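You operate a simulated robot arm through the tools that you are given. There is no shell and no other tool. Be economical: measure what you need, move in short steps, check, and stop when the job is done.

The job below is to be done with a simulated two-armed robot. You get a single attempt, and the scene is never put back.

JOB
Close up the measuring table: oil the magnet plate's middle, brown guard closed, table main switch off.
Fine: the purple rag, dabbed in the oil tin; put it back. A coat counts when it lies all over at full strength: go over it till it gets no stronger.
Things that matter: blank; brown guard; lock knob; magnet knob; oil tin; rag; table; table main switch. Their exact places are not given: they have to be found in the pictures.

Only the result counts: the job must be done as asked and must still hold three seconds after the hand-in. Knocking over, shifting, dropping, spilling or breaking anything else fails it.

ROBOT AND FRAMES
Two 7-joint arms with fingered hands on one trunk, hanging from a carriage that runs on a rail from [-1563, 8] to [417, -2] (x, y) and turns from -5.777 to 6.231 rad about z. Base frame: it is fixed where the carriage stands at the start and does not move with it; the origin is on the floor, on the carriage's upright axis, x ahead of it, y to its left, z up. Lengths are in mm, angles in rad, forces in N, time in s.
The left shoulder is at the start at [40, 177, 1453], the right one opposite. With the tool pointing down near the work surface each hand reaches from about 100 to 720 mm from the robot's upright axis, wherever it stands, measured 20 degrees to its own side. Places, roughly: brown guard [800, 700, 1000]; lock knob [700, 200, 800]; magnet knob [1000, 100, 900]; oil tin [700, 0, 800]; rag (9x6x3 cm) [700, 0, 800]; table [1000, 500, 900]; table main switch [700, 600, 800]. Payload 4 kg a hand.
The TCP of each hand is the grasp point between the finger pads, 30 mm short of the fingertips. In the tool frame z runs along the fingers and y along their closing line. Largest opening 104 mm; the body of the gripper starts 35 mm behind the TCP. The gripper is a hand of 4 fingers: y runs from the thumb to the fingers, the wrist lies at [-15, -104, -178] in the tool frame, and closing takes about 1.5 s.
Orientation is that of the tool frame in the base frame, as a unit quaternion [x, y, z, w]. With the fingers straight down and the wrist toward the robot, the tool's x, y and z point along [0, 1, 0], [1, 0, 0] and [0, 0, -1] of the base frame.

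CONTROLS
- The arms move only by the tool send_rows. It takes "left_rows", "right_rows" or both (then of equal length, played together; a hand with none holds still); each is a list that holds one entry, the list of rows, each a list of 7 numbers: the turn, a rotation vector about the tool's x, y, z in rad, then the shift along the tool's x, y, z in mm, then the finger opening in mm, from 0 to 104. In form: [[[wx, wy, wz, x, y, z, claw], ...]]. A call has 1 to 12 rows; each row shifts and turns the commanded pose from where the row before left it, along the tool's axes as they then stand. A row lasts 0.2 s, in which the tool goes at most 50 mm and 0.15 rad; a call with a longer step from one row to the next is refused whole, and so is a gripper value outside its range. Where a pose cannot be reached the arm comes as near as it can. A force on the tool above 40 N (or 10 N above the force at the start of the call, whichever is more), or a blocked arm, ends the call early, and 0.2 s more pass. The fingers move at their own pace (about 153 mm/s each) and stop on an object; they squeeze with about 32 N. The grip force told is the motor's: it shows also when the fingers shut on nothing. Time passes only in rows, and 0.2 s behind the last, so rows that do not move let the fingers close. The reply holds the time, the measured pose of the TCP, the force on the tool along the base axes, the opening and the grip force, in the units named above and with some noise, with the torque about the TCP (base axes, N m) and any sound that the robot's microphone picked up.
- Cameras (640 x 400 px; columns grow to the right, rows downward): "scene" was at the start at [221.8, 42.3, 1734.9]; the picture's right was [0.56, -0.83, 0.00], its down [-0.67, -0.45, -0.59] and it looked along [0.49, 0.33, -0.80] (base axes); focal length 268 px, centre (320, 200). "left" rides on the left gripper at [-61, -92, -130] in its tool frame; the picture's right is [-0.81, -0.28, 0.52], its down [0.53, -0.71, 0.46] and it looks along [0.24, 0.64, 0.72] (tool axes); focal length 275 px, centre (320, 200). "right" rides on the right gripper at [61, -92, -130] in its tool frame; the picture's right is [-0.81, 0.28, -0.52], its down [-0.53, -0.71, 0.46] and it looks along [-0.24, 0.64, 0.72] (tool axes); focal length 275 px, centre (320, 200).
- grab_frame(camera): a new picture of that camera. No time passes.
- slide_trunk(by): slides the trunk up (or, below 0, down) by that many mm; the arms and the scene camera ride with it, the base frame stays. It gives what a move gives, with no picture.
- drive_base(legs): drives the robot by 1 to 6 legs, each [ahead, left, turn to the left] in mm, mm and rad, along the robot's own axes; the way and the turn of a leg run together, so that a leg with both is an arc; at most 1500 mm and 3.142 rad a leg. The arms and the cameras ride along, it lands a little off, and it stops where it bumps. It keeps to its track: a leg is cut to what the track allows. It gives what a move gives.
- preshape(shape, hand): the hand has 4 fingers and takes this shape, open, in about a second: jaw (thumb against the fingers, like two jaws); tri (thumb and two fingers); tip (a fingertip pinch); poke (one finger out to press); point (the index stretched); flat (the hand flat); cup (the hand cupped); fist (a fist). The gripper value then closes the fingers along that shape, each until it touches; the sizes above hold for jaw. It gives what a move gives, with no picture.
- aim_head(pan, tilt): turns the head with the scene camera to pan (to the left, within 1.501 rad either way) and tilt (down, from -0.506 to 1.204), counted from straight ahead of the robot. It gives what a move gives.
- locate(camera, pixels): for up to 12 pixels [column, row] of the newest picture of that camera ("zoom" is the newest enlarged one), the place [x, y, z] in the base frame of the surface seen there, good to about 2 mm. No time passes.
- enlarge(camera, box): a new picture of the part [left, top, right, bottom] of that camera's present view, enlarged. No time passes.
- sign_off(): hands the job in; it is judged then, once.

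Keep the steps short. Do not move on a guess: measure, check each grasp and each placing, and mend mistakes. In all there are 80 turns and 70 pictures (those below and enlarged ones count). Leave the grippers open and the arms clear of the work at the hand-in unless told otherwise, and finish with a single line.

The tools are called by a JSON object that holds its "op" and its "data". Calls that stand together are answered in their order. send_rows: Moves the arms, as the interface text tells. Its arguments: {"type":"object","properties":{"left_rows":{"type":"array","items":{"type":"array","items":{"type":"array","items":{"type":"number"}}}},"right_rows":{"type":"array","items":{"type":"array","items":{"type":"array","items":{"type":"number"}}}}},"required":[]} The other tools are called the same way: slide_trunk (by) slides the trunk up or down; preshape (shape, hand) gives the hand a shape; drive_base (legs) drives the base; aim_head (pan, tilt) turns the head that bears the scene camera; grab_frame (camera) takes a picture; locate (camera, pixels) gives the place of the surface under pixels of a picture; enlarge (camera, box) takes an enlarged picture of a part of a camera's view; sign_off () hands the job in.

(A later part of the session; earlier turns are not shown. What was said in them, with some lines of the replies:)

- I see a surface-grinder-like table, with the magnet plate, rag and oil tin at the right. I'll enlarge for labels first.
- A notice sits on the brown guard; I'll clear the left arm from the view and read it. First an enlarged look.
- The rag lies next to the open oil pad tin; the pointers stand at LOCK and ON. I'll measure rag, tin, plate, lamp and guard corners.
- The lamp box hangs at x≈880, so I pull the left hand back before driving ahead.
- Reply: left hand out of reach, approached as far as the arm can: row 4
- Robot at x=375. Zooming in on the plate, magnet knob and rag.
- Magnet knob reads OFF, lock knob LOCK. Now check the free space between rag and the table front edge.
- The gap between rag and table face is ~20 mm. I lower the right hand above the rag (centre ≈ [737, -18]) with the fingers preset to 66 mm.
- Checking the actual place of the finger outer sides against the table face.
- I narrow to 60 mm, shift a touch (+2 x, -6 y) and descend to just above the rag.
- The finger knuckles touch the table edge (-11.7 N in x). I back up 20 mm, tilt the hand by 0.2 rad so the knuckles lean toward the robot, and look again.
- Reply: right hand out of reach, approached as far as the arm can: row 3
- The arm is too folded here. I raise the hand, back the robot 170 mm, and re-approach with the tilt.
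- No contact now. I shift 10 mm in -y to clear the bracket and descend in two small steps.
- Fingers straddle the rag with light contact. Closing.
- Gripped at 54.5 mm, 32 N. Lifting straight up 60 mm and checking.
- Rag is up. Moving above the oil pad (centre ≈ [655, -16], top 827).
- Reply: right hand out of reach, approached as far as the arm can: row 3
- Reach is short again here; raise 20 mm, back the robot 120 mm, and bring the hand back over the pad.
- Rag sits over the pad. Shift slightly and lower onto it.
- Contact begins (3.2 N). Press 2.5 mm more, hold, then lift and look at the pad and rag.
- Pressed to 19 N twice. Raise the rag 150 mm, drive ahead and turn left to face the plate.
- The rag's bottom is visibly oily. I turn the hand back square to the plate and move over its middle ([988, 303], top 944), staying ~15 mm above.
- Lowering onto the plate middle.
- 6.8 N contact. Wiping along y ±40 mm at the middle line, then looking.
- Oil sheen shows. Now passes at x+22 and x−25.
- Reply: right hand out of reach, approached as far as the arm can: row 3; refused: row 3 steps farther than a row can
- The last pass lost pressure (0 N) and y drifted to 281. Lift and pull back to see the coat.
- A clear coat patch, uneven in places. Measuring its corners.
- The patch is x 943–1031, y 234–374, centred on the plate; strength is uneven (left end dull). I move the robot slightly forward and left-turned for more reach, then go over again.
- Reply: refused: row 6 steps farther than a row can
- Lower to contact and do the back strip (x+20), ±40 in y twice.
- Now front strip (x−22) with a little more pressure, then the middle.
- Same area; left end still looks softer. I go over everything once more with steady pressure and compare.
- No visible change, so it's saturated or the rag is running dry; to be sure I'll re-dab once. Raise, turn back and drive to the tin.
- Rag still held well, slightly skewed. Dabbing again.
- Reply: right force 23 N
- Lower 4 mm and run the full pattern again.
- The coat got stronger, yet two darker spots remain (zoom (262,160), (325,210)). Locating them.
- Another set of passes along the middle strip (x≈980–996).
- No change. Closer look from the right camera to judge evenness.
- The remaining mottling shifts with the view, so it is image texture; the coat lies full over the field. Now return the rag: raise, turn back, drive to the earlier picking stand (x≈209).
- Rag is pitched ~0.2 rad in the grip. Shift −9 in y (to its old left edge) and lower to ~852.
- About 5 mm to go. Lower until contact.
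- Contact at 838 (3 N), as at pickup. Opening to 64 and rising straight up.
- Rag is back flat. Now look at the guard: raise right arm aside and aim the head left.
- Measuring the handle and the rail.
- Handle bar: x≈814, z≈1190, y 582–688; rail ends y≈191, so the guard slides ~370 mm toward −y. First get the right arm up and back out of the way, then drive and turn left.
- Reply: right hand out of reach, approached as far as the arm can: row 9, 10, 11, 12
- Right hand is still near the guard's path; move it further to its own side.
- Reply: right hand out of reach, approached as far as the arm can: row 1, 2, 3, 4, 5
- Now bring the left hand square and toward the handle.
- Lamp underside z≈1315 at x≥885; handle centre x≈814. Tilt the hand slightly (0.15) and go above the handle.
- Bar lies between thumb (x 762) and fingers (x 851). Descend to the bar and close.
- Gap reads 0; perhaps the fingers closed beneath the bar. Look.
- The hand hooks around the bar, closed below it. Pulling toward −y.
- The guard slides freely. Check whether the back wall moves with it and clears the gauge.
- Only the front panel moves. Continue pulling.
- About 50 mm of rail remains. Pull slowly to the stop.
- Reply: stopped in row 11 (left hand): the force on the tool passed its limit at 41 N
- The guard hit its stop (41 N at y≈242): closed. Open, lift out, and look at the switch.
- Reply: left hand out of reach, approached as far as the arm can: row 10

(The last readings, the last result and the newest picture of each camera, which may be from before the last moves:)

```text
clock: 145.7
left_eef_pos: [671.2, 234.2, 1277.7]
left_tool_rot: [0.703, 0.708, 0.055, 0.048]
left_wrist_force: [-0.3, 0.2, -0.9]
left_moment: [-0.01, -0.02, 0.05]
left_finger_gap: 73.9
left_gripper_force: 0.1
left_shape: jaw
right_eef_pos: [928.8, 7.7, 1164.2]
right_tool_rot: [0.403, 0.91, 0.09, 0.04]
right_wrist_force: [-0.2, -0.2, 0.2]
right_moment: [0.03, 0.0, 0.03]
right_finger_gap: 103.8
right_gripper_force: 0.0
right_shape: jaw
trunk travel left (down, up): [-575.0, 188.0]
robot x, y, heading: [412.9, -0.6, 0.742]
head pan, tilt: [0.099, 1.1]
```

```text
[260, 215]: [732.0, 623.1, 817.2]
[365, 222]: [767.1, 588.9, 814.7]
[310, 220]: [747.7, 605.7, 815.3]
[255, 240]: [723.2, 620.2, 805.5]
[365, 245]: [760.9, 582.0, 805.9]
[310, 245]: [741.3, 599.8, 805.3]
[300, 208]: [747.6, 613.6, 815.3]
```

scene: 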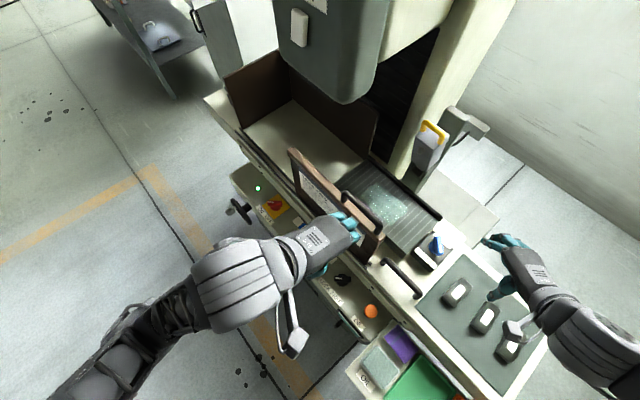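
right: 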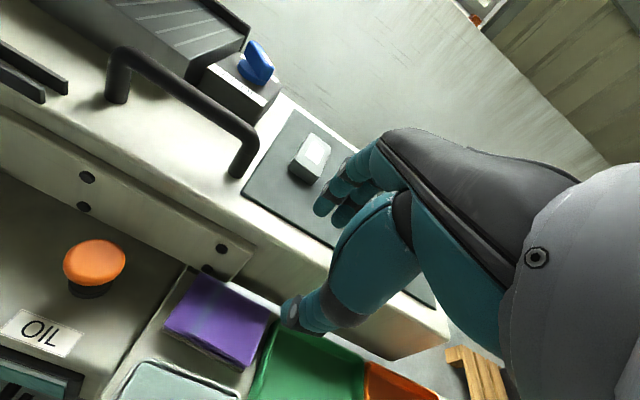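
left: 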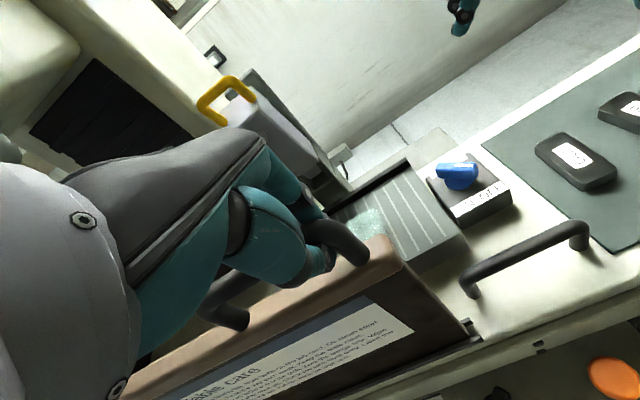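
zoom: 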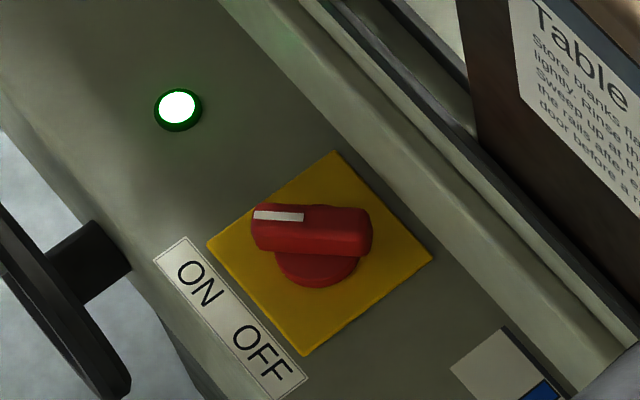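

Knob bar: centre ≈[747,604], top 815, white end at [730,622] (ON); OFF needs ~90° counter-clockwise. The guard panel leaves no room for a wrist twist, so I'll push the white end round with the closed fingertips. Move the left hand, turned 45°, to hover beside the white end.

{"op": "send_rows", "data": {"left_rows": [[[0.146, 0, 0, 0, 0, 0, 40], [0, 0, -0.131, 0, 0, 0, 0], [0, 0, -0.131, 0, 0, 0, 0], [0, 0, -0.131, 0, 0, 0, 0], [0, 0, -0.131, 0, 0, 0, 0], [0, 0, -0.131, 0, 0, 0, 0], [0, 0, -0.131, 0, 0, 0, 0], [0, 0, 0, 25, 34, 0, 0], [0, 0, 0, 25, 34, 0, 0], [0, 0, 0, 25, 34, 0, 0], [0, 0, 0, 25, 34, 0, 0], [0, 0, 0, 25, 34, 0, 0]]]}}

{"op": "send_rows", "data": {"left_rows": [[[0, 0, 0, 25, 34, 0, 0], [0, 0, 0, 25, 34, 0, 0], [0, 0, 0, 25, 34, 0, 0], [0, 0, 0, 25, 34, 0, 0], [0, 0, 0, 25, 34, 0, 0], [0, 0, 0, 0, 0, 45, 0], [0, 0, 0, 0, 0, 45, 0], [0, 0, 0, 0, 0, 45, 0], [0, 0, 0, 0, 0, 45, 0], [0, 0, 0, 0, 0, 45, 0], [0, 0, 0, 0, 0, 45, 0], [0, 0, 0, 0, 0, 45, 0]]]}}

{"op": "send_rows", "data": {"left_rows": [[[0, 0, 0, 0, 0, 40, 0], [0, 0, 0, 0, 0, 30, 0], [0, 0, 0, 0, 0, 0, 0]]]}}

{"op": "grab_frame", "data": {"camera": "left"}}

{"op": "locate", "data": {"camera": "left", "pixels": [[390, 240], [380, 262], [370, 250], [395, 250], [385, 270], [400, 235], [360, 235], [375, 230]]}}

```text
clock: 148.3
left_eef_pos: [701.8, 443.0, 1280.7]
left_tool_rot: [0.379, 0.925, 0.005, -0.001]
left_wrist_force: [0.2, 0.0, 0.5]
left_moment: [0.03, -0.01, -0.01]
left_finger_gap: 0.1
left_gripper_force: 31.4
left_shape: jaw
right_eef_pos: [928.3, 6.3, 1164.3]
right_tool_rot: [0.404, 0.91, 0.089, 0.04]
right_wrist_force: [0.1, -0.1, -0.2]
right_moment: [0.02, 0.01, 0.02]
right_finger_gap: 103.9
right_gripper_force: 0.0
right_shape: jaw
trunk travel left (down, up): [-575.0, 188.0]
robot x, y, heading: [414.4, -1.3, 0.745]
head pan, tilt: [0.099, 1.1]
```

```text
clock: 150.9
left_eef_pos: [730.8, 656.1, 967.4]
left_tool_rot: [0.378, 0.926, 0.005, -0.001]
left_wrist_force: [0.3, -0.3, -0.4]
left_moment: [0.02, 0.02, 0.02]
left_finger_gap: 0.0
left_gripper_force: 32.1
left_shape: jaw
right_eef_pos: [928.2, 8.0, 1164.5]
right_tool_rot: [0.403, 0.91, 0.09, 0.041]
right_wrist_force: [0.2, 0.3, 0.3]
right_moment: [0.02, -0.01, -0.03]
right_finger_gap: 104.0
right_gripper_force: 0.0
right_shape: jaw
trunk travel left (down, up): [-575.0, 188.0]
robot x, y, heading: [412.1, -2.8, 0.739]
head pan, tilt: [0.099, 1.1]
```

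```text
clock: 151.7
left_eef_pos: [731.3, 655.6, 897.4]
left_tool_rot: [0.379, 0.925, 0.005, 0.0]
left_wrist_force: [-0.5, 0.3, -0.4]
left_moment: [0.02, 0.0, -0.02]
left_finger_gap: 0.1
left_gripper_force: 31.7
left_shape: jaw
right_eef_pos: [929.1, 6.9, 1163.9]
right_tool_rot: [0.403, 0.91, 0.09, 0.041]
right_wrist_force: [-0.6, -0.6, 0.5]
right_moment: [0.0, -0.01, -0.03]
right_finger_gap: 103.7
right_gripper_force: 0.1
right_shape: jaw
trunk travel left (down, up): [-575.0, 188.0]
robot x, y, heading: [415.3, 1.2, 0.746]
head pan, tilt: [0.099, 1.1]
```

```text
8 pictures are left
```

left: 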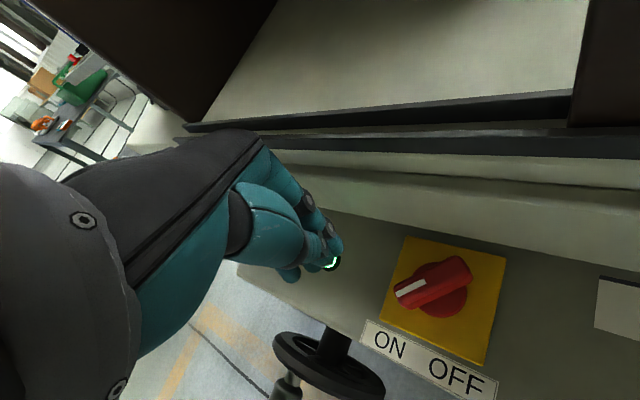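

```text
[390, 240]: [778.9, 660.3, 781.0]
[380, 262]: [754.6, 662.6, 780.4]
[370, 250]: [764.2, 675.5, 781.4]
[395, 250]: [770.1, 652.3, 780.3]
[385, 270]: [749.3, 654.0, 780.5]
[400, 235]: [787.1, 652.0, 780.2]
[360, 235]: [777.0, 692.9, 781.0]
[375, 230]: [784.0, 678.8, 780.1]
```

Reached. Locating the fingertips and knob.

{"op": "locate", "data": {"camera": "left", "pixels": [[337, 243], [328, 225], [310, 203], [318, 250], [290, 272], [325, 256], [400, 295], [468, 268], [402, 283], [430, 290], [300, 240], [344, 248]]}}

```text
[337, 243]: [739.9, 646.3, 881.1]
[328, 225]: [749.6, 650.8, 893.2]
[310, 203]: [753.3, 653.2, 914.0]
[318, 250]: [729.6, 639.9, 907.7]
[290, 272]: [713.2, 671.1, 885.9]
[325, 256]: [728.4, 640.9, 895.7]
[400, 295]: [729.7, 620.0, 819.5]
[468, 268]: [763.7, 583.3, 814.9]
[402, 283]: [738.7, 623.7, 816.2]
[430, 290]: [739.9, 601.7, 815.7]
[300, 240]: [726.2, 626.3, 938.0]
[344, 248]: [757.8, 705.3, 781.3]
```

Index nose sits at ≈TCP+(−3,−15). Shift beside the bar's white half and descend to tip height ≈801.

{"op": "send_rows", "data": {"left_rows": [[[0, 0, 0, -17, 2, 0, 0], [0, 0, 0, 0, 0, 25, 0], [0, 0, 0, 0, 0, 20, 0], [0, 0, 0, 0, 0, 12, 0], [0, 0, 0, 0, 0, 9, 0], [0, 0, 0, 0, 0, 0, 0]]]}}

{"op": "grab_frame", "data": {"camera": "left"}}

```text
clock: 153.1
left_eef_pos: [738.6, 640.2, 849.7]
left_tool_rot: [0.378, 0.926, 0.004, -0.001]
left_wrist_force: [0.3, -0.4, -0.1]
left_moment: [0.01, -0.03, 0.02]
left_finger_gap: 0.0
left_gripper_force: 32.1
left_shape: jaw
left hand out of reach, approached as far as the arm can: row 3, 4, 5
right_eef_pos: [930.4, 6.5, 1164.5]
right_tool_rot: [0.403, 0.91, 0.09, 0.041]
right_wrist_force: [0.3, 0.2, 0.0]
right_moment: [-0.04, -0.04, 0.02]
right_finger_gap: 104.0
right_gripper_force: 0.1
right_shape: jaw
trunk travel left (down, up): [-575.0, 188.0]
robot x, y, heading: [417.5, 1.4, 0.742]
head pan, tilt: [0.099, 1.1]
```

```text
7 pictures are left
```

left: 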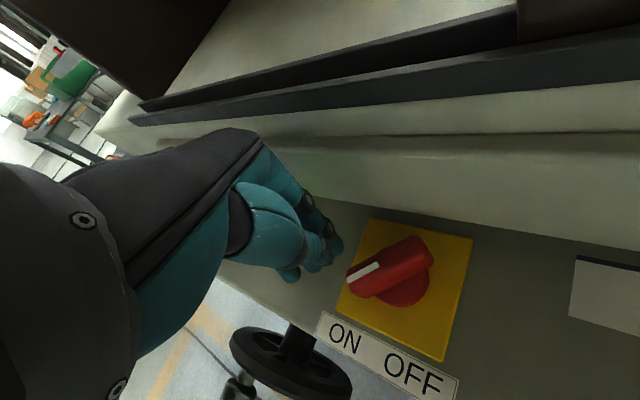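

Reach is short in height; raise the hand and lower the trunk 80 mm.

{"op": "send_rows", "data": {"left_rows": [[[0, 0, 0, 0, 0, -40, 0], [0, 0, 0, 0, 0, -40, 0], [0, 0, 0, 0, 0, 0, 0]]]}}

{"op": "slide_trunk", "data": {"by": -70}}

{"op": "send_rows", "data": {"left_rows": [[[0, 0, 0, 0, 0, 0, 0]]]}}

```text
clock: 153.9
left_eef_pos: [739.3, 640.0, 928.6]
left_tool_rot: [0.377, 0.926, 0.004, -0.001]
left_wrist_force: [1.5, 0.7, -0.9]
left_moment: [0.0, 0.02, 0.03]
left_finger_gap: 0.1
left_gripper_force: 32.3
left_shape: jaw
right_eef_pos: [928.2, 7.1, 1164.3]
right_tool_rot: [0.404, 0.91, 0.089, 0.04]
right_wrist_force: [-0.2, 0.3, 0.1]
right_moment: [0.02, -0.02, -0.05]
right_finger_gap: 103.7
right_gripper_force: 0.1
right_shape: jaw
trunk travel left (down, up): [-575.0, 188.0]
robot x, y, heading: [409.3, -0.1, 0.743]
head pan, tilt: [0.099, 1.1]
```

```text
clock: 155.0
left_eef_pos: [739.3, 638.9, 858.4]
left_tool_rot: [0.379, 0.926, 0.004, 0.0]
left_wrist_force: [-0.1, 0.0, -0.2]
left_moment: [-0.01, -0.02, 0.02]
left_finger_gap: 0.0
left_gripper_force: 31.6
left_shape: jaw
right_eef_pos: [928.7, 7.4, 1094.5]
right_tool_rot: [0.403, 0.91, 0.09, 0.041]
right_wrist_force: [0.2, 0.0, 0.5]
right_moment: [0.0, 0.02, -0.01]
right_finger_gap: 104.0
right_gripper_force: 0.0
right_shape: jaw
trunk travel left (down, up): [-505.0, 258.0]
robot x, y, heading: [412.8, -2.5, 0.744]
head pan, tilt: [0.099, 1.1]
```

```text
clock: 155.4
left_eef_pos: [738.4, 638.9, 858.9]
left_tool_rot: [0.379, 0.926, 0.004, -0.001]
left_wrist_force: [0.4, 0.3, 0.0]
left_moment: [-0.02, 0.0, 0.03]
left_finger_gap: 0.0
left_gripper_force: 31.8
left_shape: jaw
right_eef_pos: [929.2, 7.1, 1094.5]
right_tool_rot: [0.403, 0.91, 0.09, 0.04]
right_wrist_force: [0.1, 0.5, 0.2]
right_moment: [-0.01, -0.05, 0.0]
right_finger_gap: 103.9
right_gripper_force: 0.0
right_shape: jaw
trunk travel left (down, up): [-505.0, 258.0]
robot x, y, heading: [412.9, -2.4, 0.744]
head pan, tilt: [0.099, 1.1]
```

Move out 10 mm along +45°, descend to 831, then push along the arc, lift, and look.

{"op": "send_rows", "data": {"left_rows": [[[0, 0, 0, 0, 10, 0, 0], [0, 0, 0, 0, 0, 12, 0], [0, 0, 0, 0, 0, 10, 0], [0, 0, 0, 0, 0, 5.5, 0], [0, 0, 0, 0, 0, 0, 0]]]}}

{"op": "send_rows", "data": {"left_rows": [[[0, 0, 0, 1.2, -6.2, 0, 0], [0, 0, 0, 1.3, -6.2, 0, 0], [0, 0, 0, -1.4, -5.7, 0, 0], [0, 0, 0, -1.4, -5.6, 0, 0], [0, 0, 0, -2.9, -4.3, 0, 0], [0, 0, 0, -2.8, -4.2, 0, 0], [0, 0, 0, -3.6, -2.9, 0, 0], [0, 0, 0, -3.5, -2.8, 0, 0], [0, 0, 0, -3.9, -1.8, 0, 0], [0, 0, 0, 0, 0, 0, 0]]]}}

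{"op": "grab_frame", "data": {"camera": "left"}}

{"op": "send_rows", "data": {"left_rows": [[[0, 0, 0, 2, 1, -15, 0], [0, 0, 0, 0, 0, -30, 0], [0, 0, 0, 0, 0, 0, 0]]]}}

{"op": "grab_frame", "data": {"camera": "left"}}

```text
clock: 156.6
left_eef_pos: [745.7, 646.1, 831.2]
left_tool_rot: [0.379, 0.926, 0.004, -0.001]
left_wrist_force: [0.1, 0.6, 0.3]
left_moment: [-0.03, 0.0, 0.01]
left_finger_gap: 0.0
left_gripper_force: 31.9
left_shape: jaw
right_eef_pos: [929.5, 7.4, 1093.9]
right_tool_rot: [0.403, 0.91, 0.09, 0.04]
right_wrist_force: [0.5, -0.2, 0.2]
right_moment: [0.0, -0.02, 0.02]
right_finger_gap: 103.8
right_gripper_force: 0.0
right_shape: jaw
trunk travel left (down, up): [-505.0, 258.0]
robot x, y, heading: [411.2, -1.9, 0.744]
head pan, tilt: [0.099, 1.1]
```

```text
clock: 158.8
left_eef_pos: [724.8, 610.9, 831.7]
left_tool_rot: [0.377, 0.926, 0.005, -0.004]
left_wrist_force: [-13.2, 19.5, -5.3]
left_moment: [0.41, 0.32, 0.19]
left_finger_gap: 0.0
left_gripper_force: 32.2
left_shape: jaw
right_eef_pos: [926.3, 10.1, 1092.3]
right_tool_rot: [0.402, 0.91, 0.09, 0.039]
right_wrist_force: [0.2, 0.2, 0.4]
right_moment: [0.03, -0.02, -0.02]
right_finger_gap: 103.5
right_gripper_force: 0.2
right_shape: jaw
trunk travel left (down, up): [-505.0, 258.0]
robot x, y, heading: [412.8, -1.8, 0.739]
head pan, tilt: [0.099, 1.1]
```

```text
6 pictures are left
```

left: 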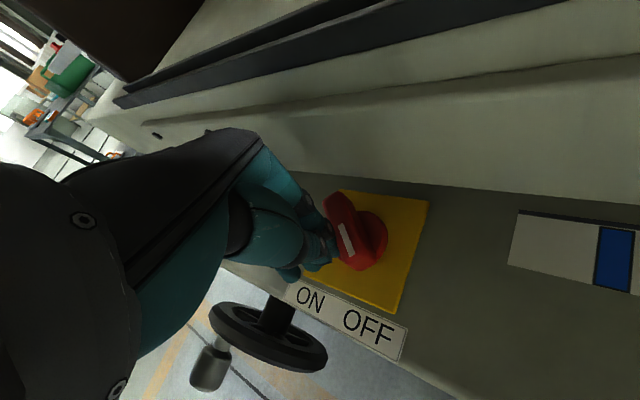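

```text
clock: 159.6
left_eef_pos: [732.8, 605.5, 876.4]
left_tool_rot: [0.379, 0.925, 0.004, 0.001]
left_wrist_force: [0.0, 1.2, 0.5]
left_moment: [-0.03, 0.02, 0.02]
left_finger_gap: 0.1
left_gripper_force: 31.7
left_shape: jaw
right_eef_pos: [928.4, 6.2, 1093.4]
right_tool_rot: [0.403, 0.91, 0.089, 0.042]
right_wrist_force: [-0.2, 0.3, 0.2]
right_moment: [0.02, 0.03, -0.02]
right_finger_gap: 104.2
right_gripper_force: 0.1
right_shape: jaw
trunk travel left (down, up): [-505.0, 258.0]
robot x, y, heading: [408.8, 1.1, 0.745]
head pan, tilt: [0.099, 1.1]
```

```text
5 pictures are left
5 turns are left
```

left: 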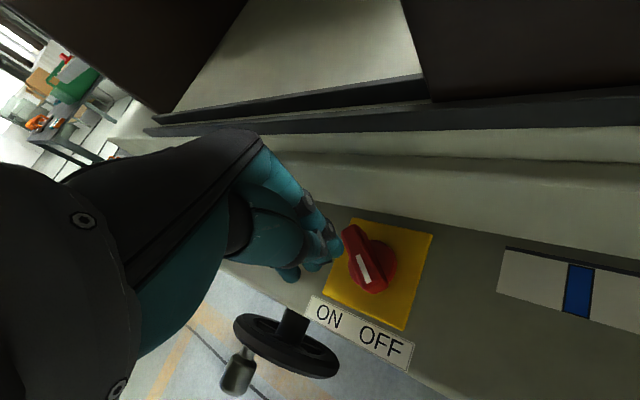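

The knob turned well toward OFF. Check its angle and the lamp.

{"op": "locate", "data": {"camera": "left", "pixels": [[349, 232], [371, 284], [360, 257], [367, 275], [378, 262], [345, 245]]}}

{"op": "enlarge", "data": {"camera": "scene", "box": [230, 165, 326, 245]}}

```text
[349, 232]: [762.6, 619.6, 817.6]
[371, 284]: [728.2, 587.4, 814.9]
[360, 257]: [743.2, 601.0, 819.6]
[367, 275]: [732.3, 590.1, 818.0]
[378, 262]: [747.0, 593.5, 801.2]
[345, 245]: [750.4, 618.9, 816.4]
```

```text
5.00 times, centred on (278, 205) of scene
4 turns are left
```

zoom: 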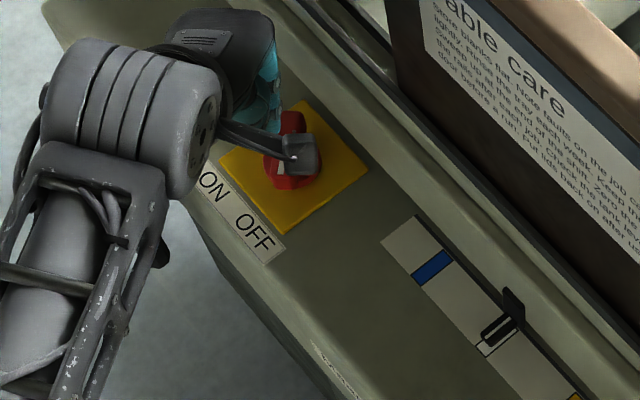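

Bar now at ≈223°, i.e. OFF. Retract the left hand up and back, open it, and verify the light.

{"op": "send_rows", "data": {"left_rows": [[[0, 0, 0, 0, 0, -45, 0], [0, 0, 0, 0, 0, -45, 0], [0, 0, 0, 0, 0, -45, 0], [0, 0, 0, 0, 0, -45, 40], [0, 0, 0, 0, -45, 0, 80], [0, 0, 0, 0, -45, 0, 104], [0, 0, 0, 0, -45, 0, 104], [0, 0, 0, 0, -45, 0, 104], [0, 0, 0, 0, -40, 0, 104], [0, 0, 0, 0, 0, 0, 104]]]}}

{"op": "aim_head", "data": {"pan": 0.2, "tilt": 1.0}}

{"op": "grab_frame", "data": {"camera": "scene"}}

{"op": "grab_frame", "data": {"camera": "left"}}

```text
clock: 161.8
left_eef_pos: [574.0, 448.5, 1053.8]
left_tool_rot: [0.378, 0.926, 0.004, -0.001]
left_wrist_force: [-0.3, 0.5, -0.7]
left_moment: [0.03, 0.02, -0.01]
left_finger_gap: 103.5
left_gripper_force: 0.1
left_shape: jaw
right_eef_pos: [929.4, 8.1, 1093.9]
right_tool_rot: [0.403, 0.91, 0.09, 0.04]
right_wrist_force: [-0.2, -0.8, -0.2]
right_moment: [0.04, -0.04, -0.01]
right_finger_gap: 103.9
right_gripper_force: 0.1
right_shape: jaw
trunk travel left (down, up): [-505.0, 258.0]
robot x, y, heading: [415.4, -0.6, 0.745]
head pan, tilt: [0.099, 1.1]
```

```text
clock: 162.5
left_eef_pos: [576.3, 449.3, 1053.6]
left_tool_rot: [0.379, 0.926, 0.004, -0.001]
left_wrist_force: [0.5, -1.1, -0.6]
left_moment: [0.0, 0.0, 0.03]
left_finger_gap: 103.9
left_gripper_force: 0.1
left_shape: jaw
right_eef_pos: [928.2, 7.2, 1094.9]
right_tool_rot: [0.404, 0.909, 0.09, 0.041]
right_wrist_force: [-0.3, 0.2, 0.4]
right_moment: [0.02, -0.02, 0.0]
right_finger_gap: 104.1
right_gripper_force: 0.0
right_shape: jaw
trunk travel left (down, up): [-505.0, 258.0]
robot x, y, heading: [414.7, -2.3, 0.745]
head pan, tilt: [0.201, 1.0]
```

```text
3 pictures are left
```

scene: 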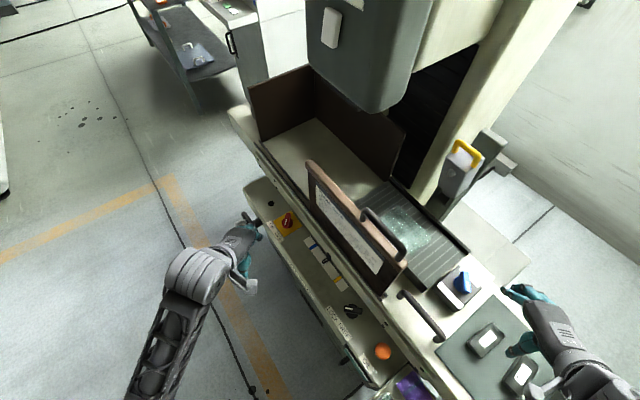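

```text
2 pictures are left
3 turns are left
```

left: 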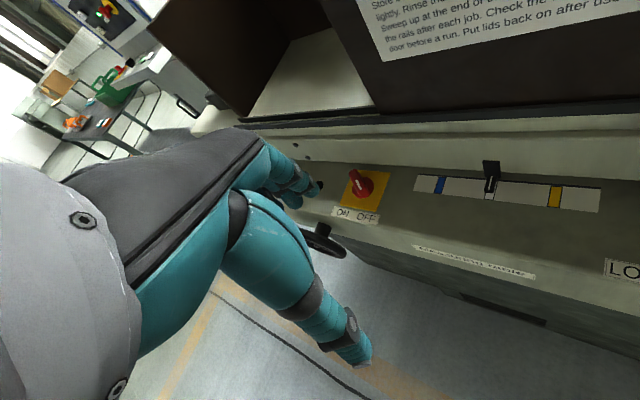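

The pilot light is dark, the switch points to OFF, the guard is at its stop, the rag is back, and both hands are open and clear. Handing in.

{"op": "sign_off", "data": {}}

```text
The job is handed in.
```

Job handed in: magnet plate middle oiled with the rag, rag put back beside the tin, brown guard pulled closed to its stop, and table main switch turned off (pilot light dark).
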